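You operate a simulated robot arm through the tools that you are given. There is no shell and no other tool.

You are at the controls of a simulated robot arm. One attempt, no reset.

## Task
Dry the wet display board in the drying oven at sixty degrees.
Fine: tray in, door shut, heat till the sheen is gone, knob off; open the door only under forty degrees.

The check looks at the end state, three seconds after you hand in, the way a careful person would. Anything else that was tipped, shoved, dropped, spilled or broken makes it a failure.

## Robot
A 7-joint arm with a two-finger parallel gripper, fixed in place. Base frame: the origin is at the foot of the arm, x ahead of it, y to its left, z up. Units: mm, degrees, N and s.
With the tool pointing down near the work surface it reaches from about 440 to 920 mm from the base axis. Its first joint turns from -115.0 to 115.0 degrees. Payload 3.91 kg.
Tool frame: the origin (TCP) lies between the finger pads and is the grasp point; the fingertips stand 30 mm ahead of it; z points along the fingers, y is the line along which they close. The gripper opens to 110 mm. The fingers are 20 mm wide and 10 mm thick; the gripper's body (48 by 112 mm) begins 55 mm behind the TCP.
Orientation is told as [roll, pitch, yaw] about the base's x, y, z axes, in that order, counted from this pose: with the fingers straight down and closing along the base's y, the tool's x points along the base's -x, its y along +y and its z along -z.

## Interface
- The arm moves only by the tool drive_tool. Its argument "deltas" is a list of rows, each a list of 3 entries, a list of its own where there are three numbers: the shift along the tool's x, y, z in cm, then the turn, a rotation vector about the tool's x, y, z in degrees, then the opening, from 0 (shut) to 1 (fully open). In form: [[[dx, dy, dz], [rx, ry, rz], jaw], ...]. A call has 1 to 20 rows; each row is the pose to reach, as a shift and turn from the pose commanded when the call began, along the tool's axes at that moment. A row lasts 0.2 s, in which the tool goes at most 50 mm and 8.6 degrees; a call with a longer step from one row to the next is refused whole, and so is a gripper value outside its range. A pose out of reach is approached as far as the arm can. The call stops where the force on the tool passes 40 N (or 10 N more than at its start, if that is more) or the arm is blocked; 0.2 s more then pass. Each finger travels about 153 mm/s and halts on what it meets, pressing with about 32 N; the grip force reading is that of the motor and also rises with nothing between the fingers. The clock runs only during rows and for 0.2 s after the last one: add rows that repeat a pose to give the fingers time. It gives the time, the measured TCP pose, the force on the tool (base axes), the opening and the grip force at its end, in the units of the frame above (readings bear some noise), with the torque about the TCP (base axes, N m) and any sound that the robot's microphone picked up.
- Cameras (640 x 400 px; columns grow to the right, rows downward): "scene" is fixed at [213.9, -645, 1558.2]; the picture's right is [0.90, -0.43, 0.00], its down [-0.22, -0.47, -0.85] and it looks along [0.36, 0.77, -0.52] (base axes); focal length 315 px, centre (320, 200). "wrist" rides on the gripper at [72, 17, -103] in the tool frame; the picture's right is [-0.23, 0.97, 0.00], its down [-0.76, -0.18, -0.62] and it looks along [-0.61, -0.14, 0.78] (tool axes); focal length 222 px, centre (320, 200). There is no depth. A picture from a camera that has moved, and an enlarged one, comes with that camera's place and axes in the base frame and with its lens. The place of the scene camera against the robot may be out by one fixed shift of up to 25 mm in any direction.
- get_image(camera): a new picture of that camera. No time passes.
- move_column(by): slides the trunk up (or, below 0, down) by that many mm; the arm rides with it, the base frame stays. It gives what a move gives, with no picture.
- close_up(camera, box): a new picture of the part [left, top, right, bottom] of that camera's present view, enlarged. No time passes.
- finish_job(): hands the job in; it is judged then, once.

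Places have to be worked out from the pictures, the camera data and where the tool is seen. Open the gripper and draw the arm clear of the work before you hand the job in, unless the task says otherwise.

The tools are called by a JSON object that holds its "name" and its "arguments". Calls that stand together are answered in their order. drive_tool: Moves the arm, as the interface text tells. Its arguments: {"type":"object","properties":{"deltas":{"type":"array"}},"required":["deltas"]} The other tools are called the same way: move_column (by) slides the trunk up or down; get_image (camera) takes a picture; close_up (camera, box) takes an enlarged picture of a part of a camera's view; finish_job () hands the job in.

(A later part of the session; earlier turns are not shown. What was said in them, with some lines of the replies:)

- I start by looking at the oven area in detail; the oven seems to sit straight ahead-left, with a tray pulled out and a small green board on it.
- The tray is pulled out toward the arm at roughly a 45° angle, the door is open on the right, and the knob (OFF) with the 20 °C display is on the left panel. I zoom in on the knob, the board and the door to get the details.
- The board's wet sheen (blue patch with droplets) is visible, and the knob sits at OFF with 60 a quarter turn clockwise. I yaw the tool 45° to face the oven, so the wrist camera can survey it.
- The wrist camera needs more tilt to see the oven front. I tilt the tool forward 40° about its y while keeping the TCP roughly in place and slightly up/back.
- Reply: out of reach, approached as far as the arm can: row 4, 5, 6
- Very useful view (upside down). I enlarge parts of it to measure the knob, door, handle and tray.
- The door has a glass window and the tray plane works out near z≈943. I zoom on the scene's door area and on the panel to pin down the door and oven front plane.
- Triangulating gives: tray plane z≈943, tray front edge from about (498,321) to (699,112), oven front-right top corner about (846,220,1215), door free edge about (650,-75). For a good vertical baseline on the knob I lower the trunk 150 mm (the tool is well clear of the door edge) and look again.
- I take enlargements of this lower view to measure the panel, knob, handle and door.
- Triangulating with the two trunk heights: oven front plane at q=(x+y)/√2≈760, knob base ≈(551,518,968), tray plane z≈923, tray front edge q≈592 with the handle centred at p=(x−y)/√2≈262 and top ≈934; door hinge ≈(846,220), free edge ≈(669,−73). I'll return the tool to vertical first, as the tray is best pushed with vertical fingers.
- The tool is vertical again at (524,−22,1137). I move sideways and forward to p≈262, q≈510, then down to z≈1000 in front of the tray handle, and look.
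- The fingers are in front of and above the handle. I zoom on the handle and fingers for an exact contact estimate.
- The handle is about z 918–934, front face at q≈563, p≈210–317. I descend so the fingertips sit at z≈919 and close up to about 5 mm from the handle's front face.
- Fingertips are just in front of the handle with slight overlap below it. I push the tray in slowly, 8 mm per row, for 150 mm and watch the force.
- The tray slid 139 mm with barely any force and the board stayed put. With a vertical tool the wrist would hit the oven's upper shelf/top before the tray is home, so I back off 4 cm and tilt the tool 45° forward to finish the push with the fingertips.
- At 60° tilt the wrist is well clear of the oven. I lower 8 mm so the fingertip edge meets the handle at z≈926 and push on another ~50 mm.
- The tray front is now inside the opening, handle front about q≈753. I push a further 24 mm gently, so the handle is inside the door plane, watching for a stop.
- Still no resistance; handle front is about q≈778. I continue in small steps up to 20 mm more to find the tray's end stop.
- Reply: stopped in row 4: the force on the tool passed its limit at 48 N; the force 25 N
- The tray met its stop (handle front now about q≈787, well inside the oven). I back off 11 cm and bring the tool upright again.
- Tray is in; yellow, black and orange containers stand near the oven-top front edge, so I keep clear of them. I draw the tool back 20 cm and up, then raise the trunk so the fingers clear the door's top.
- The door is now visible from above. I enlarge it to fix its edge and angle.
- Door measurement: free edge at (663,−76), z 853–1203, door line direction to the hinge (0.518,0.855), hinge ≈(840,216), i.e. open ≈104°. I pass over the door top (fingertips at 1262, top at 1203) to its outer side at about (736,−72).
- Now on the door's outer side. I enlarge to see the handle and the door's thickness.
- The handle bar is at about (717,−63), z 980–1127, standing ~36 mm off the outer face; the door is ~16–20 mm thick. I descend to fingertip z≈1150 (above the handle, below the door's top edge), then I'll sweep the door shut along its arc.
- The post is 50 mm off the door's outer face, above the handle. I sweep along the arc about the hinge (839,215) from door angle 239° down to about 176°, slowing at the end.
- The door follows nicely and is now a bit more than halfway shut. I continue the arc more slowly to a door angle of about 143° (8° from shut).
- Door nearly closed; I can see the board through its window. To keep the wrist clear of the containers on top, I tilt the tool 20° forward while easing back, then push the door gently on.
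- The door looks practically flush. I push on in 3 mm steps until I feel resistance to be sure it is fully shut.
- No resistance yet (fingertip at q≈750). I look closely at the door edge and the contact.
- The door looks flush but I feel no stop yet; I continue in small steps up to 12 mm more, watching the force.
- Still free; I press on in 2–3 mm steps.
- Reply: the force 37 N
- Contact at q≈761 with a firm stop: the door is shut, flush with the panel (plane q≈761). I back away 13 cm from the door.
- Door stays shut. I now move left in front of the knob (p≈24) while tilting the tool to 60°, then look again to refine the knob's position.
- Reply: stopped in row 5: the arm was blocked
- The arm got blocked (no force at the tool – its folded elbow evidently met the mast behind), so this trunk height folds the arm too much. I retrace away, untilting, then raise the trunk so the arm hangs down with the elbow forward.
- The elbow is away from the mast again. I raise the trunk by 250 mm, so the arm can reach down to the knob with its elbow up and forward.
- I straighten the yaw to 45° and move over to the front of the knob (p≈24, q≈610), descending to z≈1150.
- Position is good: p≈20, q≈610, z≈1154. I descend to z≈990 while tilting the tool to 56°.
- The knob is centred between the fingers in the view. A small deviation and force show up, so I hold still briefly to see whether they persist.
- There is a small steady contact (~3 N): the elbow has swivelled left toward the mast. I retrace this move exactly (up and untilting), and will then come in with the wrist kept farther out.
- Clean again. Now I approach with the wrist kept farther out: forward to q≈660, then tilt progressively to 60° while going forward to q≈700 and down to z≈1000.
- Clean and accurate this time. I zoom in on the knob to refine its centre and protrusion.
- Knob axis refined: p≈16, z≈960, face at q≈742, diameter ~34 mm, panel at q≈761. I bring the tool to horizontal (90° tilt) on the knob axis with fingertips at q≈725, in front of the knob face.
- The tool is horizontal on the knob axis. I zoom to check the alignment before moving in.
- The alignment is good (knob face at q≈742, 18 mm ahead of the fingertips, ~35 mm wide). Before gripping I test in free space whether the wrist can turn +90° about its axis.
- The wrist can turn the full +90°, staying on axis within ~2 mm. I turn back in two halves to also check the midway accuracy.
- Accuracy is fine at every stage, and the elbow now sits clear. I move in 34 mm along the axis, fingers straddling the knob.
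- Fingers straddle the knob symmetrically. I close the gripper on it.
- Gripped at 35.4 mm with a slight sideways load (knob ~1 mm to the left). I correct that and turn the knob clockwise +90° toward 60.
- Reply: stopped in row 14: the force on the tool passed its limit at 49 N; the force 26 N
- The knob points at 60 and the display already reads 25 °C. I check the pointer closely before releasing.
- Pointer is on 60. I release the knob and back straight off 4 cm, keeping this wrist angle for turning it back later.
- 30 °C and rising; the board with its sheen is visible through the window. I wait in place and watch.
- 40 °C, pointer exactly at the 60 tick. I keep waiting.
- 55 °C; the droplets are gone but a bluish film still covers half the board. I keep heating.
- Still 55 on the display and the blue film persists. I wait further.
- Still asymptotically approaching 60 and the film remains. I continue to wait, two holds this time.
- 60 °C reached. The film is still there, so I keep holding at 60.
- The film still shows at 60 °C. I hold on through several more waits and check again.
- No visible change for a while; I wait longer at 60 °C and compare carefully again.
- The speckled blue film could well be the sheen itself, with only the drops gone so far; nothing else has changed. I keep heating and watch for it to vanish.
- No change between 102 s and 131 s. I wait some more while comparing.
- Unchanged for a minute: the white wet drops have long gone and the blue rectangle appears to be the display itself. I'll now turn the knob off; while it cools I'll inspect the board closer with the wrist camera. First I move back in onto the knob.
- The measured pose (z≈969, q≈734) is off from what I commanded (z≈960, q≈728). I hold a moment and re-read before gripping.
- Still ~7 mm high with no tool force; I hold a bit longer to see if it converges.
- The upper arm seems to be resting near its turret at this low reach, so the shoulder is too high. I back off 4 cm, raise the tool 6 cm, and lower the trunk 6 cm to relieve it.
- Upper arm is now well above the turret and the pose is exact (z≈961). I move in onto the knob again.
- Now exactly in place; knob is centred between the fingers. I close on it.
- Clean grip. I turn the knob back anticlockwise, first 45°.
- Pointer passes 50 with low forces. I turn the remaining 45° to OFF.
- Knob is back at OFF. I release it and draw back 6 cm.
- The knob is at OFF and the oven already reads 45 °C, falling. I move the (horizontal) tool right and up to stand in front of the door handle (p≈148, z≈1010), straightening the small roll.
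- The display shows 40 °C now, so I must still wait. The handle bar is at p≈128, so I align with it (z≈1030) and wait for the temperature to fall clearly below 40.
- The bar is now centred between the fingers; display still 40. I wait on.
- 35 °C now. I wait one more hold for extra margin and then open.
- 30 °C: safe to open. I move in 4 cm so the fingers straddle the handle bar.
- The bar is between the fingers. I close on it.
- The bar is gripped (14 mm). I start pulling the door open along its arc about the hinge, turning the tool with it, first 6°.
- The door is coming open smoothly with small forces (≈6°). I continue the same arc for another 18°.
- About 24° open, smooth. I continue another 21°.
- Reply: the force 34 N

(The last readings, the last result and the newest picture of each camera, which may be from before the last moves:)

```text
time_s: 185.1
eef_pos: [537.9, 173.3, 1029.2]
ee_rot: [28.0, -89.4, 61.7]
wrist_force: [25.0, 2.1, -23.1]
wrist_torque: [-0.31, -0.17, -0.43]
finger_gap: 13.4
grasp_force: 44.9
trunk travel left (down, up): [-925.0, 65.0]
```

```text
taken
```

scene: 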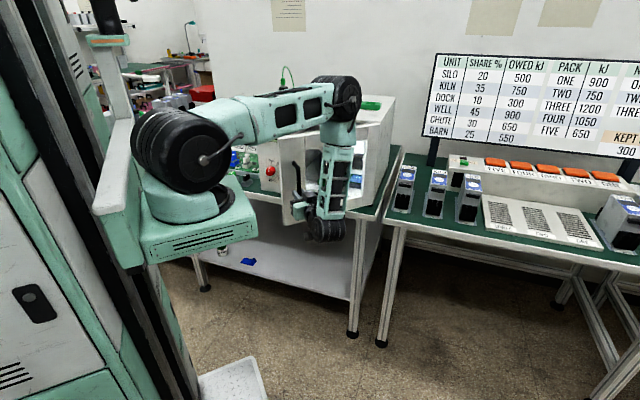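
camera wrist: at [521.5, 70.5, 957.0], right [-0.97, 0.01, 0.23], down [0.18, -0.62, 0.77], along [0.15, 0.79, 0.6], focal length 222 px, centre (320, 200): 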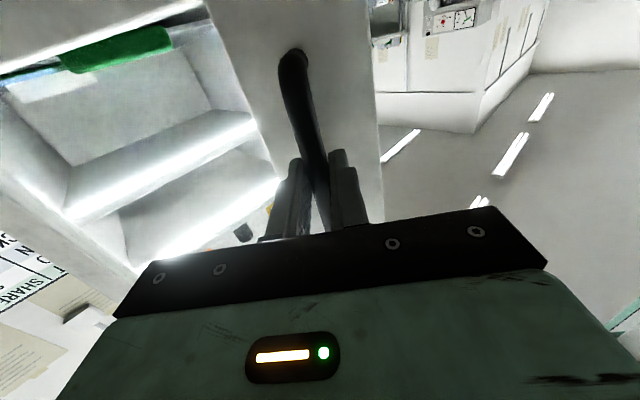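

About 45° open, with some side load building (hinge radius slightly smaller than assumed). I relax 3 mm toward the hinge and continue another 24°.

{"name": "drive_tool", "arguments": {"deltas": [[[0.3, -0.3, 0], [0, 0, 0], 0.02], [[0.3, -0.615, -1.636], [-3, 0, 0], 0.02], [[0.3, -1.016, -3.254], [-6, 0, 0], 0.02], [[0.3, -1.5, -4.848], [-9, 0, 0], 0.02], [[0.3, -2.067, -6.414], [-12, 0, 0], 0.02], [[0.3, -2.716, -7.95], [-15, 0, 0], 0.02], [[0.3, -3.444, -9.449], [-18, 0, 0], 0.02], [[0.3, -4.25, -10.908], [-21, 0, 0], 0.02], [[0.3, -5.13, -12.322], [-24, 0, 0], 0.02]]}}

{"name": "get_image", "arguments": {"camera": "wrist"}}

{"name": "get_image", "arguments": {"camera": "scene"}}

```text
time_s: 187.1
eef_pos: [586.4, 49.0, 1027.4]
ee_rot: [97.4, -89.7, 16.6]
wrist_force: [-2.2, -2.1, 33.1]
wrist_torque: [0.44, -0.08, -0.02]
finger_gap: 13.5
grasp_force: 44.8
trunk travel left (down, up): [-925.0, 65.0]
```

```text
taken
camera wrist: at [614.1, -51.7, 955.6], right [-0.89, -0.39, 0.23], down [0.42, -0.5, 0.76], along [-0.18, 0.77, 0.61], focal length 222 px, centre (320, 200)
```

wrist: 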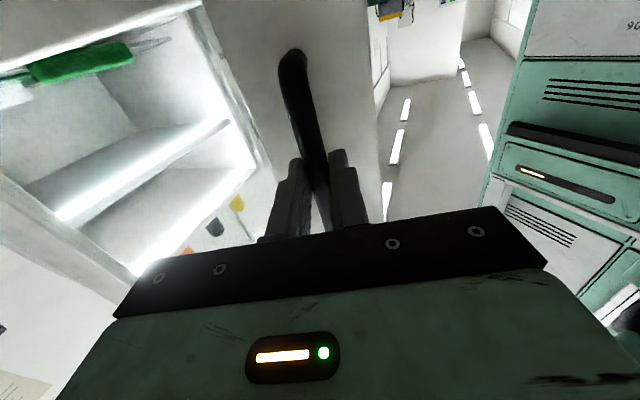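

```text
taken
```

scene: 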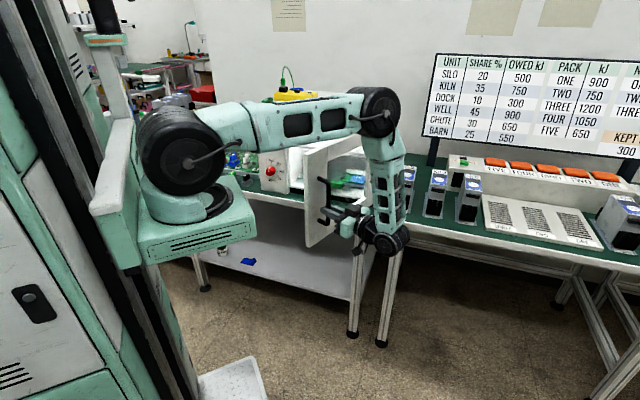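

About 69° open. I relieve the vertical strain and swing it a further 15°.

{"name": "drive_tool", "arguments": {"deltas": [[[-0.35, 0, 0], [0, 0, 0], 0.02], [[-0.35, -0.315, -1.636], [-3, 0, 0], 0.02], [[-0.35, -0.716, -3.254], [-6, 0, 0], 0.02], [[-0.35, -1.2, -4.848], [-9, 0, 0], 0.02], [[-0.35, -1.767, -6.414], [-12, 0, 0], 0.02], [[-0.35, -2.416, -7.95], [-15, 0, 0], 0.02]]}}

{"name": "get_image", "arguments": {"camera": "scene"}}

{"name": "get_image", "arguments": {"camera": "wrist"}}

```text
time_s: 188.5
eef_pos: [640.8, -15.1, 1028.1]
ee_rot: [60.9, -89.3, 68.2]
wrist_force: [3.6, 4.1, -30.3]
wrist_torque: [0.07, -0.76, -0.11]
finger_gap: 13.5
grasp_force: 44.3
trunk travel left (down, up): [-925.0, 65.0]
```

```text
taken
```

scene: 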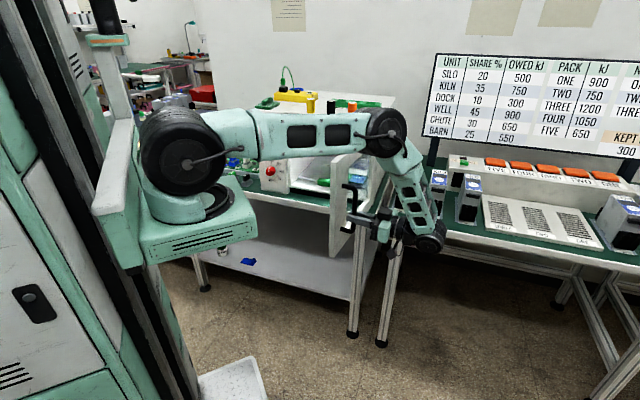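

```text
taken
camera wrist: at [693.2, -105.2, 956.4], right [-0.76, -0.61, 0.24], down [0.53, -0.37, 0.76], along [-0.38, 0.7, 0.6], focal length 222 px, centre (320, 200)
```

wrist: 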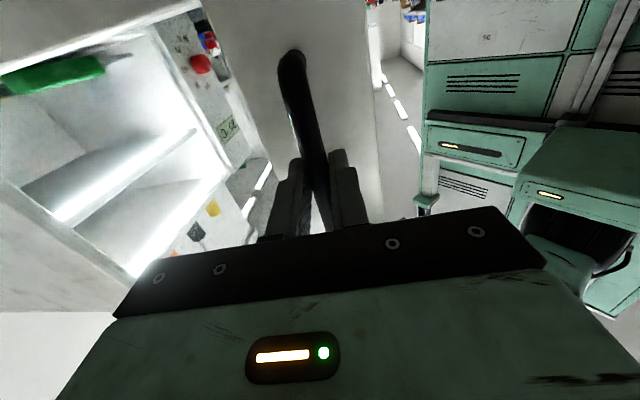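

The door is about 85° open. I ease the vertical strain, open the gripper and back away from the handle.

{"name": "drive_tool", "arguments": {"deltas": [[[0.2, 0, 0], [0, 0, 0], 0.02], [[0.2, 0, 0], [0, 0, 0], 0.15], [[0.2, 0, 0], [0, 0, 0], 0.35], [[0.2, 0, 0], [0, 0, 0], 0.5], [[0.2, 0, -1], [0, 0, 0], 0.5], [[0.2, 0, -2.5], [0, 0, 0], 0.5], [[0.2, 0, -4.5], [0, 0, 0], 0.5], [[0.2, 0, -6], [0, 0, 0], 0.5]]}}

{"name": "get_image", "arguments": {"camera": "scene"}}

{"name": "get_image", "arguments": {"camera": "wrist"}}

```text
time_s: 190.3
eef_pos: [679.2, -61.2, 1028.2]
ee_rot: [84.7, -89.6, 44.1]
wrist_force: [0.3, -0.4, 0.1]
wrist_torque: [-0.04, 0.01, 0.01]
finger_gap: 55.0
grasp_force: 0.0
trunk travel left (down, up): [-925.0, 65.0]
```

```text
taken
```

scene: 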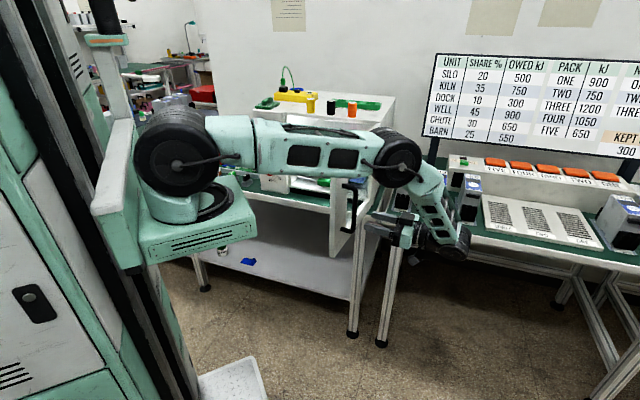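

```text
taken
camera wrist: at [731.7, -151.2, 956.2], right [-0.76, -0.61, 0.23], down [0.53, -0.37, 0.76], along [-0.38, 0.7, 0.61], focal length 222 px, centre (320, 200)
```

wrist: 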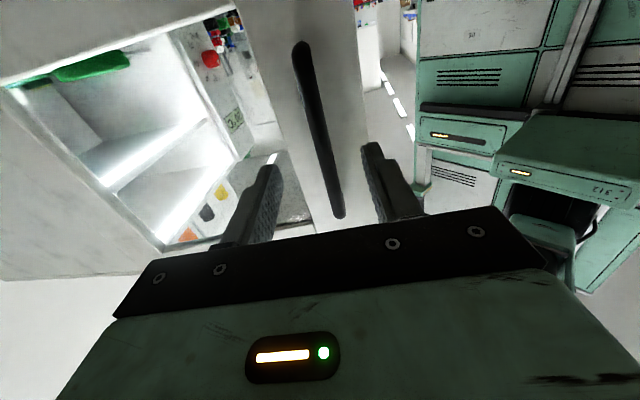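

Gripper is free of the handle and the door stays open. I lift the hand straight up above the door's height.

{"name": "drive_tool", "arguments": {"deltas": [[[-4, 0, 0], [0, 0, 0], 0.5], [[-8, 0, 0], [0, 0, 0], 0.5], [[-12, 0, 0], [0, 0, 0], 0.5], [[-16, 0, 0], [0, 0, 0], 0.5], [[-20, 0, 0], [0, 0, 0], 0.5], [[-24, 0, 0], [0, 0, 0], 0.5]]}}

{"name": "get_image", "arguments": {"camera": "scene"}}

{"name": "get_image", "arguments": {"camera": "wrist"}}

```text
time_s: 191.7
eef_pos: [679.4, -60.2, 1269.7]
ee_rot: [84.0, -89.5, 44.9]
wrist_force: [0.8, -0.2, 0.3]
wrist_torque: [0.03, 0.03, 0.02]
finger_gap: 55.1
grasp_force: 0.0
trunk travel left (down, up): [-925.0, 65.0]
```

```text
taken
```

scene: 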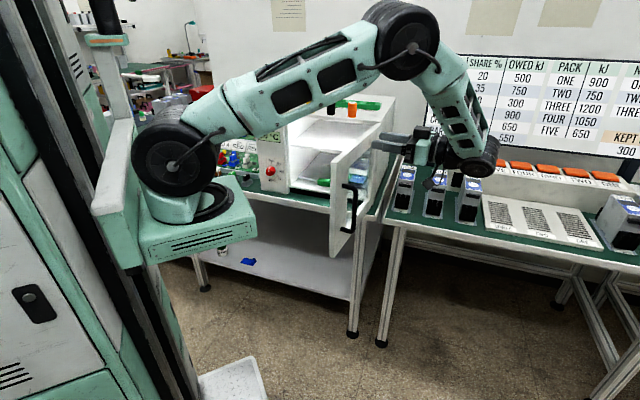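

```text
taken
camera wrist: at [732.3, -151.1, 1196.9], right [-0.76, -0.61, 0.24], down [0.53, -0.37, 0.76], along [-0.38, 0.7, 0.6], focal length 222 px, centre (320, 200)
```

wrist: 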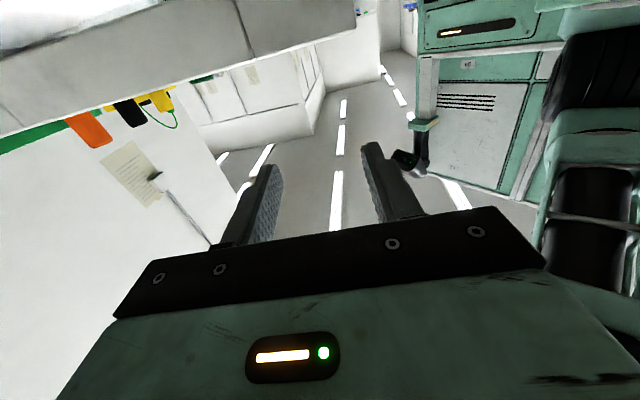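

Everything stands clear. I bring the tool back to pointing down, rising a little more.

{"name": "drive_tool", "arguments": {"deltas": [[[-1, 0, 0], [0, 8.2, 0], 0.5], [[-2, 0, 0], [0, 16.4, 0], 0.5], [[-3, 0, 0], [0, 24.6, 0], 0.5], [[-4, 0, 0], [0, 32.8, 0], 0.5], [[-5, 0, 0], [0, 41, 0], 0.5], [[-5, 0, 0], [0, 49.2, 0], 0.5], [[-5, 0, 0], [0, 57.4, 0], 0.5], [[-5, 0, 0], [0, 65.6, 0], 0.5], [[-5, 0, 0], [0, 73.8, 0], 0.5], [[-5, 0, 0], [0, 82, 0], 0.5], [[-5, 0, 0], [0, 90, 0], 0.5]]}}

{"name": "get_image", "arguments": {"camera": "scene"}}

{"name": "get_image", "arguments": {"camera": "wrist"}}

```text
time_s: 194.1
eef_pos: [680.1, -58.3, 1318.3]
ee_rot: [0.4, 0.2, 128.9]
wrist_force: [-0.3, -0.5, -0.2]
wrist_torque: [0.02, 0.02, -0.03]
finger_gap: 54.9
grasp_force: 0.1
trunk travel left (down, up): [-925.0, 65.0]
```

```text
taken
```

scene: 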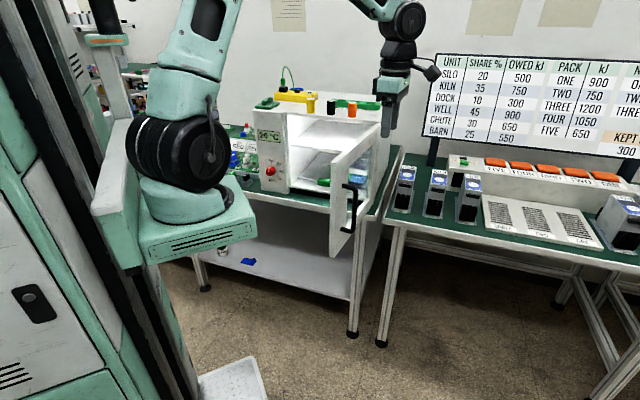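

```text
taken
camera wrist: at [714.7, -124.4, 1422.2], right [-0.9, -0.43, 0.01], down [-0.34, 0.71, 0.62], along [-0.27, 0.56, -0.78], focal length 222 px, centre (320, 200)
```

wrist: 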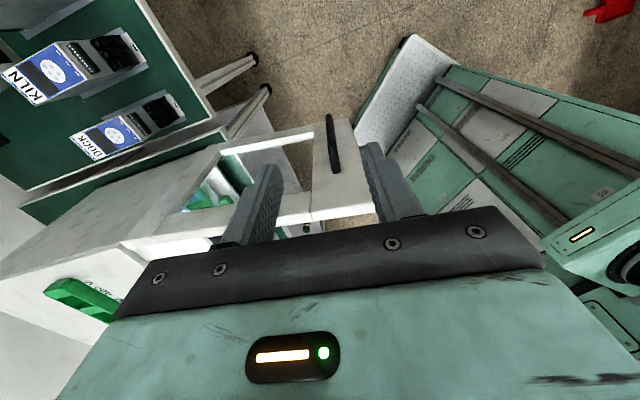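

I swing the yaw back to 45° and move to the earlier viewing spot in front of the open oven to inspect the board.

{"name": "drive_tool", "arguments": {"deltas": [[[-1.25, 0.97, 0], [0, 0, 8.4], 0.5], [[-2.5, 1.94, 0], [0, 0, 16.8], 0.5], [[-3.75, 2.91, 0], [0, 0, 25.2], 0.5], [[-5, 3.88, 0], [0, 0, 33.6], 0.5], [[-6.25, 4.85, 0], [0, 0, 42], 0.5], [[-7.5, 5.82, 0], [0, 0, 50.4], 0.5], [[-8.75, 6.79, 0], [0, 0, 58.8], 0.5], [[-10, 7.76, 0], [0, 0, 67.2], 0.5], [[-11.25, 8.73, 0], [0, 0, 75.6], 0.5], [[-12.5, 9.7, 0], [0, 0, 84], 0.5]]}}

{"name": "drive_tool", "arguments": {"deltas": [[[0, 0, 0], [0, -7, 0], 0.5], [[0, 0, 0], [0, -14, 0], 0.5], [[0, 0, 0], [0, -21, 0], 0.5], [[0, 0, 0], [0, -28, 0], 0.5], [[0, 0, 0], [0, -35, 0], 0.5]]}}

{"name": "get_image", "arguments": {"camera": "wrist"}}

{"name": "get_image", "arguments": {"camera": "scene"}}

```text
time_s: 196.3
eef_pos: [530.2, -26.9, 1322.4]
ee_rot: [0.5, -0.4, 43.5]
wrist_force: [-0.3, 0.9, 0.7]
wrist_torque: [-0.16, 0.01, -0.02]
finger_gap: 54.9
grasp_force: 0.0
trunk travel left (down, up): [-925.0, 65.0]
```

```text
time_s: 197.5
eef_pos: [539.9, -17.0, 1327.7]
ee_rot: [0.0, -34.2, 45.3]
wrist_force: [0.3, 0.7, -0.1]
wrist_torque: [-0.02, 0.0, -0.01]
finger_gap: 54.7
grasp_force: 0.2
out of reach, approached as far as the arm can: row 5
trunk travel left (down, up): [-925.0, 65.0]
```

```text
taken
camera wrist: at [446.4, -89.7, 1372.2], right [-0.56, 0.82, 0.13], down [0.32, 0.07, 0.94], along [0.76, 0.57, -0.31], focal length 222 px, centre (320, 200)
```

wrist: 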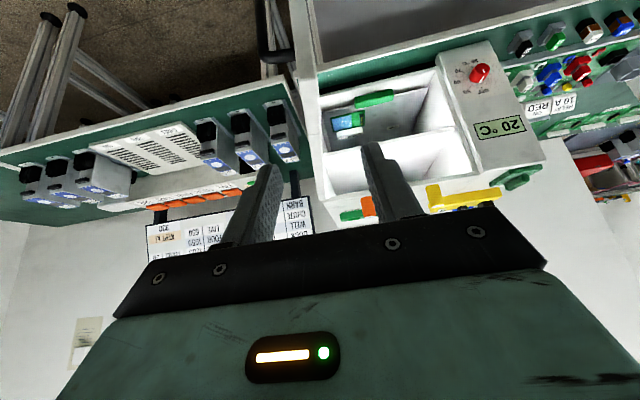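

```text
taken
```

scene: 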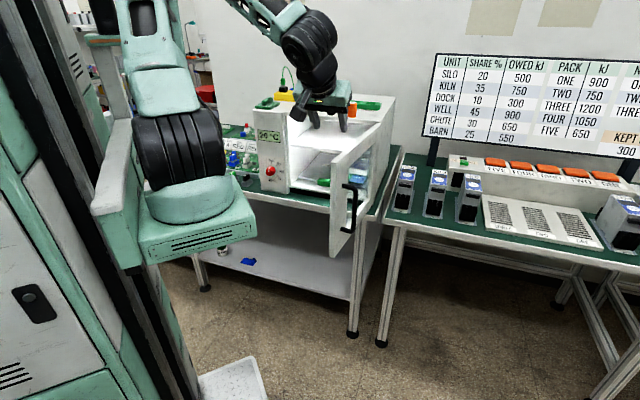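

I can see the board directly now. I enlarge the board, the knob/display and the oven surroundings.

{"name": "close_up", "arguments": {"camera": "wrist", "box": [320, 80, 400, 150]}}

{"name": "close_up", "arguments": {"camera": "wrist", "box": [430, 40, 550, 190]}}

{"name": "close_up", "arguments": {"camera": "scene", "box": [240, 80, 410, 270]}}

```text
5.71 times, centred on (360, 115) of wrist
camera zoom: at [446.4, -89.7, 1372.2], right [-0.56, 0.82, 0.13], down [0.32, 0.07, 0.94], along [0.76, 0.57, -0.31], focal length 1269 px, centre (91, 686)
```

zoom: 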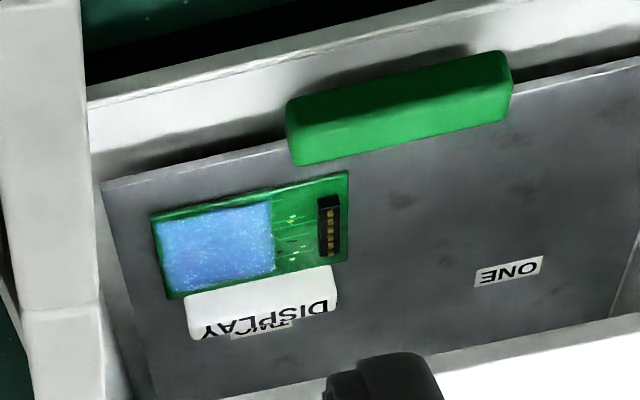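

```text
2.67 times, centred on (490, 115) of wrist
camera zoom: at [446.4, -89.7, 1372.2], right [-0.56, 0.82, 0.13], down [0.32, 0.07, 0.94], along [0.76, 0.57, -0.31], focal length 592 px, centre (-133, 427)
```

zoom: 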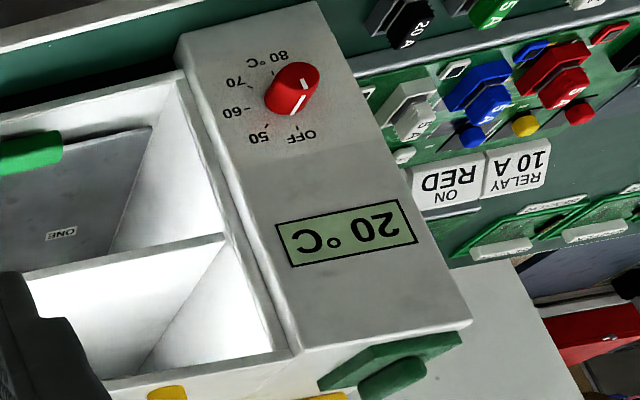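

```text
2.11 times, centred on (325, 175) of scene
camera zoom: at [213.9, -645.0, 1558.2], right [0.9, -0.43, 0.0], down [-0.22, -0.47, -0.85], along [0.36, 0.77, -0.52], focal length 663 px, centre (310, 253)
```

zoom: 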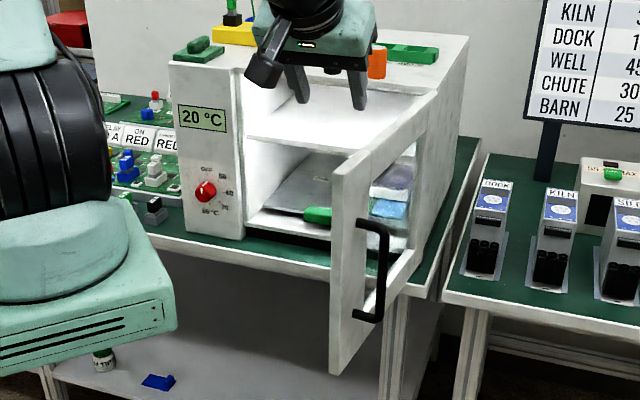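

The knob is OFF, the display 20 °C, tray in. I zoom further on the board to judge whether any wetness remains.

{"name": "close_up", "arguments": {"camera": "wrist", "box": [334, 98, 368, 124]}}

{"name": "close_up", "arguments": {"camera": "scene", "box": [315, 150, 375, 200]}}

```text
15.38 times, centred on (351, 111) of wrist
camera zoom: at [446.4, -89.7, 1372.2], right [-0.56, 0.82, 0.13], down [0.32, 0.07, 0.94], along [0.76, 0.57, -0.31], focal length 3417 px, centre (-157, 1569)
```

zoom: 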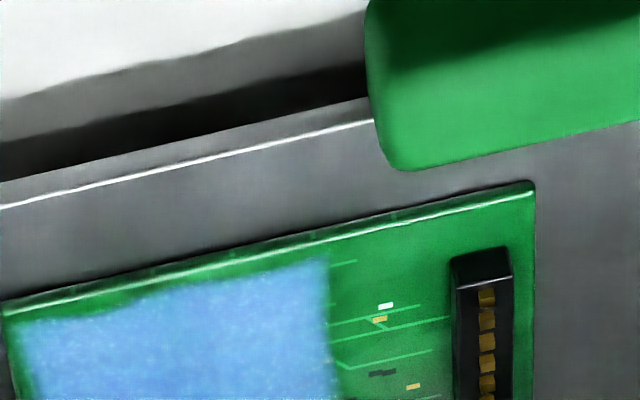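

```text
8.00 times, centred on (345, 175) of scene
camera zoom: at [213.9, -645.0, 1558.2], right [0.9, -0.43, 0.0], down [-0.22, -0.47, -0.85], along [0.36, 0.77, -0.52], focal length 2519 px, centre (120, 400)
```

zoom: 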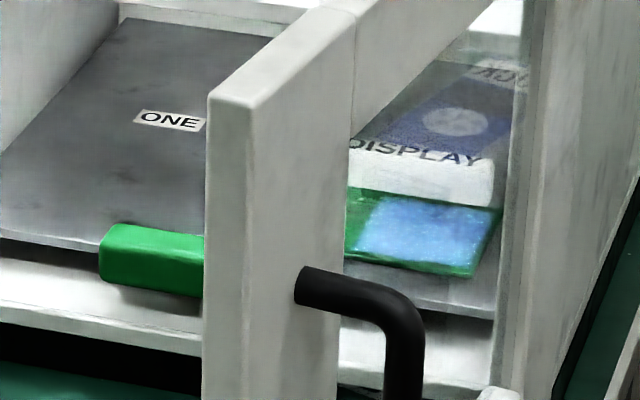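

The blue patch has a soft edge; I look still closer, at its texture and edge, to decide what it is.

{"name": "close_up", "arguments": {"camera": "wrist", "box": [336, 112, 358, 128]}}

{"name": "close_up", "arguments": {"camera": "wrist", "box": [350, 110, 362, 120]}}

{"name": "close_up", "arguments": {"camera": "scene", "box": [345, 170, 369, 190]}}

```text
16.00 times, centred on (347, 120) of wrist
camera zoom: at [446.4, -89.7, 1372.2], right [-0.56, 0.82, 0.13], down [0.32, 0.07, 0.94], along [0.76, 0.57, -0.31], focal length 3554 px, centre (-112, 1480)
```

zoom: 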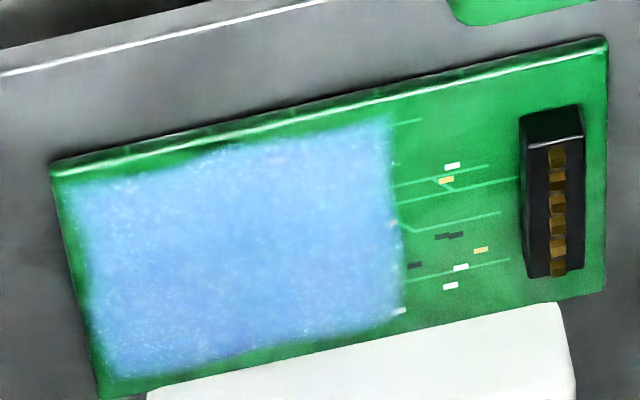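

```text
16.00 times, centred on (356, 115) of wrist
camera zoom: at [446.4, -89.7, 1372.2], right [-0.56, 0.82, 0.13], down [0.32, 0.07, 0.94], along [0.76, 0.57, -0.31], focal length 3554 px, centre (-256, 1560)
```

zoom: 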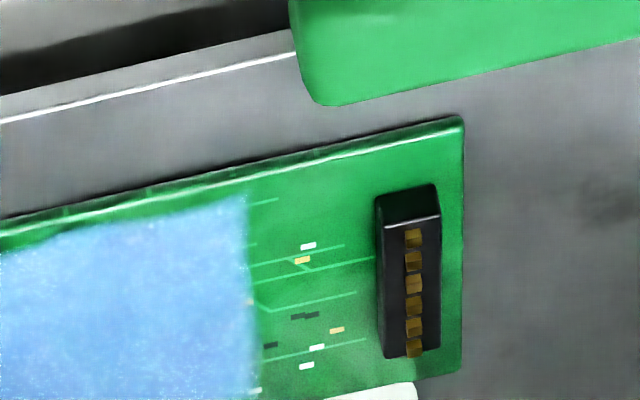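

```text
16.00 times, centred on (357, 180) of scene
camera zoom: at [213.9, -645.0, 1558.2], right [0.9, -0.43, 0.0], down [-0.22, -0.47, -0.85], along [0.36, 0.77, -0.52], focal length 5039 px, centre (-272, 520)
```

zoom: 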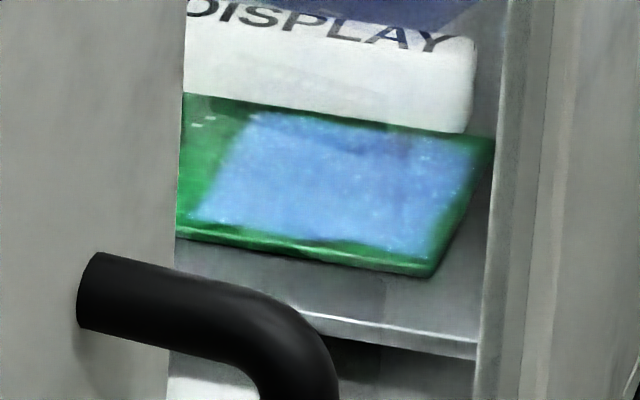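

The patch is an overlay that stays as a matte, speckled coat; the shiny white blotches (the wet sheen) have vanished and nothing changed in over a minute at 60 °C – so the coat is dry. I now draw the arm clear, back and upright.

{"name": "drive_tool", "arguments": {"deltas": [[[1.9, -0.47, -1.56], [0, 7, 0], 0.5], [[3.8, -0.94, -3.12], [0, 14, 0], 0.5], [[5.7, -1.4, -4.68], [0, 21, 0], 0.5], [[7.6, -1.87, -6.24], [0, 28, 0], 0.5], [[9.47, -2.33, -7.8], [0, 34, 0], 0.5], [[9.47, -2.33, -7.8], [0, 34, 0], 0.5]]}}

{"name": "get_image", "arguments": {"camera": "scene"}}

{"name": "close_up", "arguments": {"camera": "scene", "box": [240, 80, 410, 270]}}

{"name": "get_image", "arguments": {"camera": "wrist"}}

```text
time_s: 198.9
eef_pos: [472.3, -123.6, 1337.8]
ee_rot: [0.2, -0.6, 45.0]
wrist_force: [-0.1, 0.1, 0.2]
wrist_torque: [0.03, -0.01, -0.02]
finger_gap: 55.3
grasp_force: 0.1
trunk travel left (down, up): [-925.0, 65.0]
```

```text
taken
```

scene: 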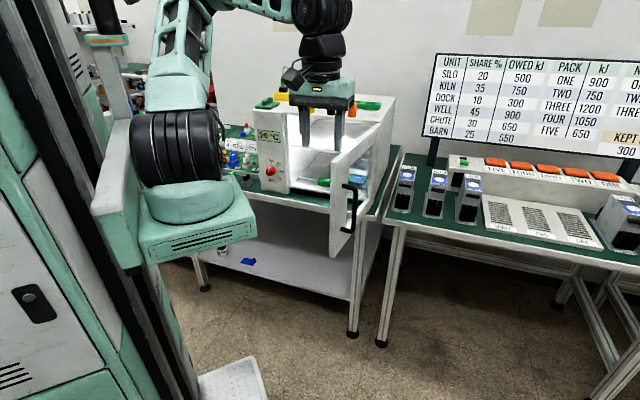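

```text
2.11 times, centred on (325, 175) of scene
camera zoom: at [213.9, -645.0, 1558.2], right [0.9, -0.43, 0.0], down [-0.22, -0.47, -0.85], along [0.36, 0.77, -0.52], focal length 663 px, centre (310, 253)
```

zoom: 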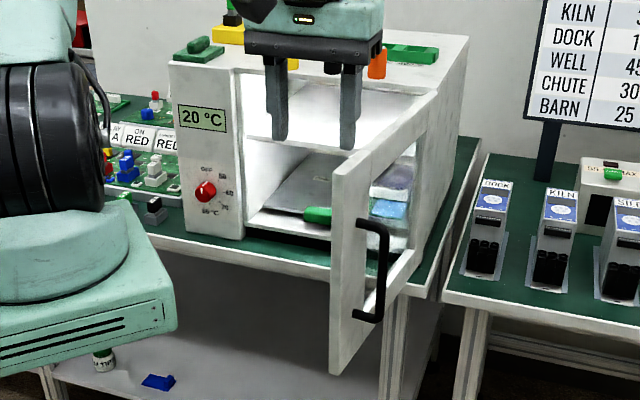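

```text
taken
camera wrist: at [409.3, -162.8, 1441.7], right [-0.53, 0.85, 0.0], down [0.66, 0.41, 0.63], along [0.53, 0.33, -0.78], focal length 222 px, centre (320, 200)
```

wrist: 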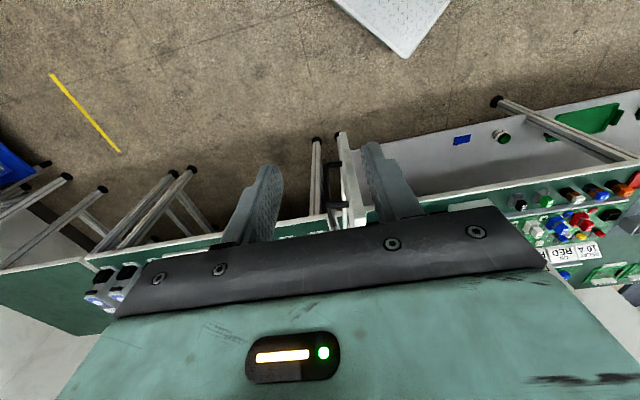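

Final view: tray in with the dried board, knob at OFF, oven at 20 °C, door open (opened at 30 °C), the containers on top and all else undisturbed, gripper open and arm clear. I hand in the job.

{"name": "finish_job", "arguments": {}}

```text
The job is handed in.
```

I handed the job in with the display board heated at 60 °C and, as far as I can tell, dry. I judged that from the pictures, and there is one doubt about it below.

- **Tray and door:** I pushed the tray in to its stop and shut the door flush with the panel before heating.
- **Heating:** The knob went to 60. The white wet blotches on the board vanished before the display reached 60 °C. The display then held 60 °C for about a minute with no further change.
- **Remaining doubt:** A matte, speckled blue patch is still on the board. I took it for the dried coat, because it did not change during that minute. If the patch itself was the sheen, the board was not finished.
- **Cooling and opening:** I turned the knob back to OFF and opened the door by its handle only once the display read 30 °C. I took your wording to mean opening it was the last step. It stands about 85° open, with the oven now at 20 °C.
- **Surroundings:** I saw nothing knocked or shifted, including the containers on top of the oven. The gripper is open and the arm is drawn clear.

While reaching for the knob, the arm got blocked once and later made light contact at about 3 N. I think its elbow was meeting the mast behind it. I backed off both times and saw no sign that anything moved.
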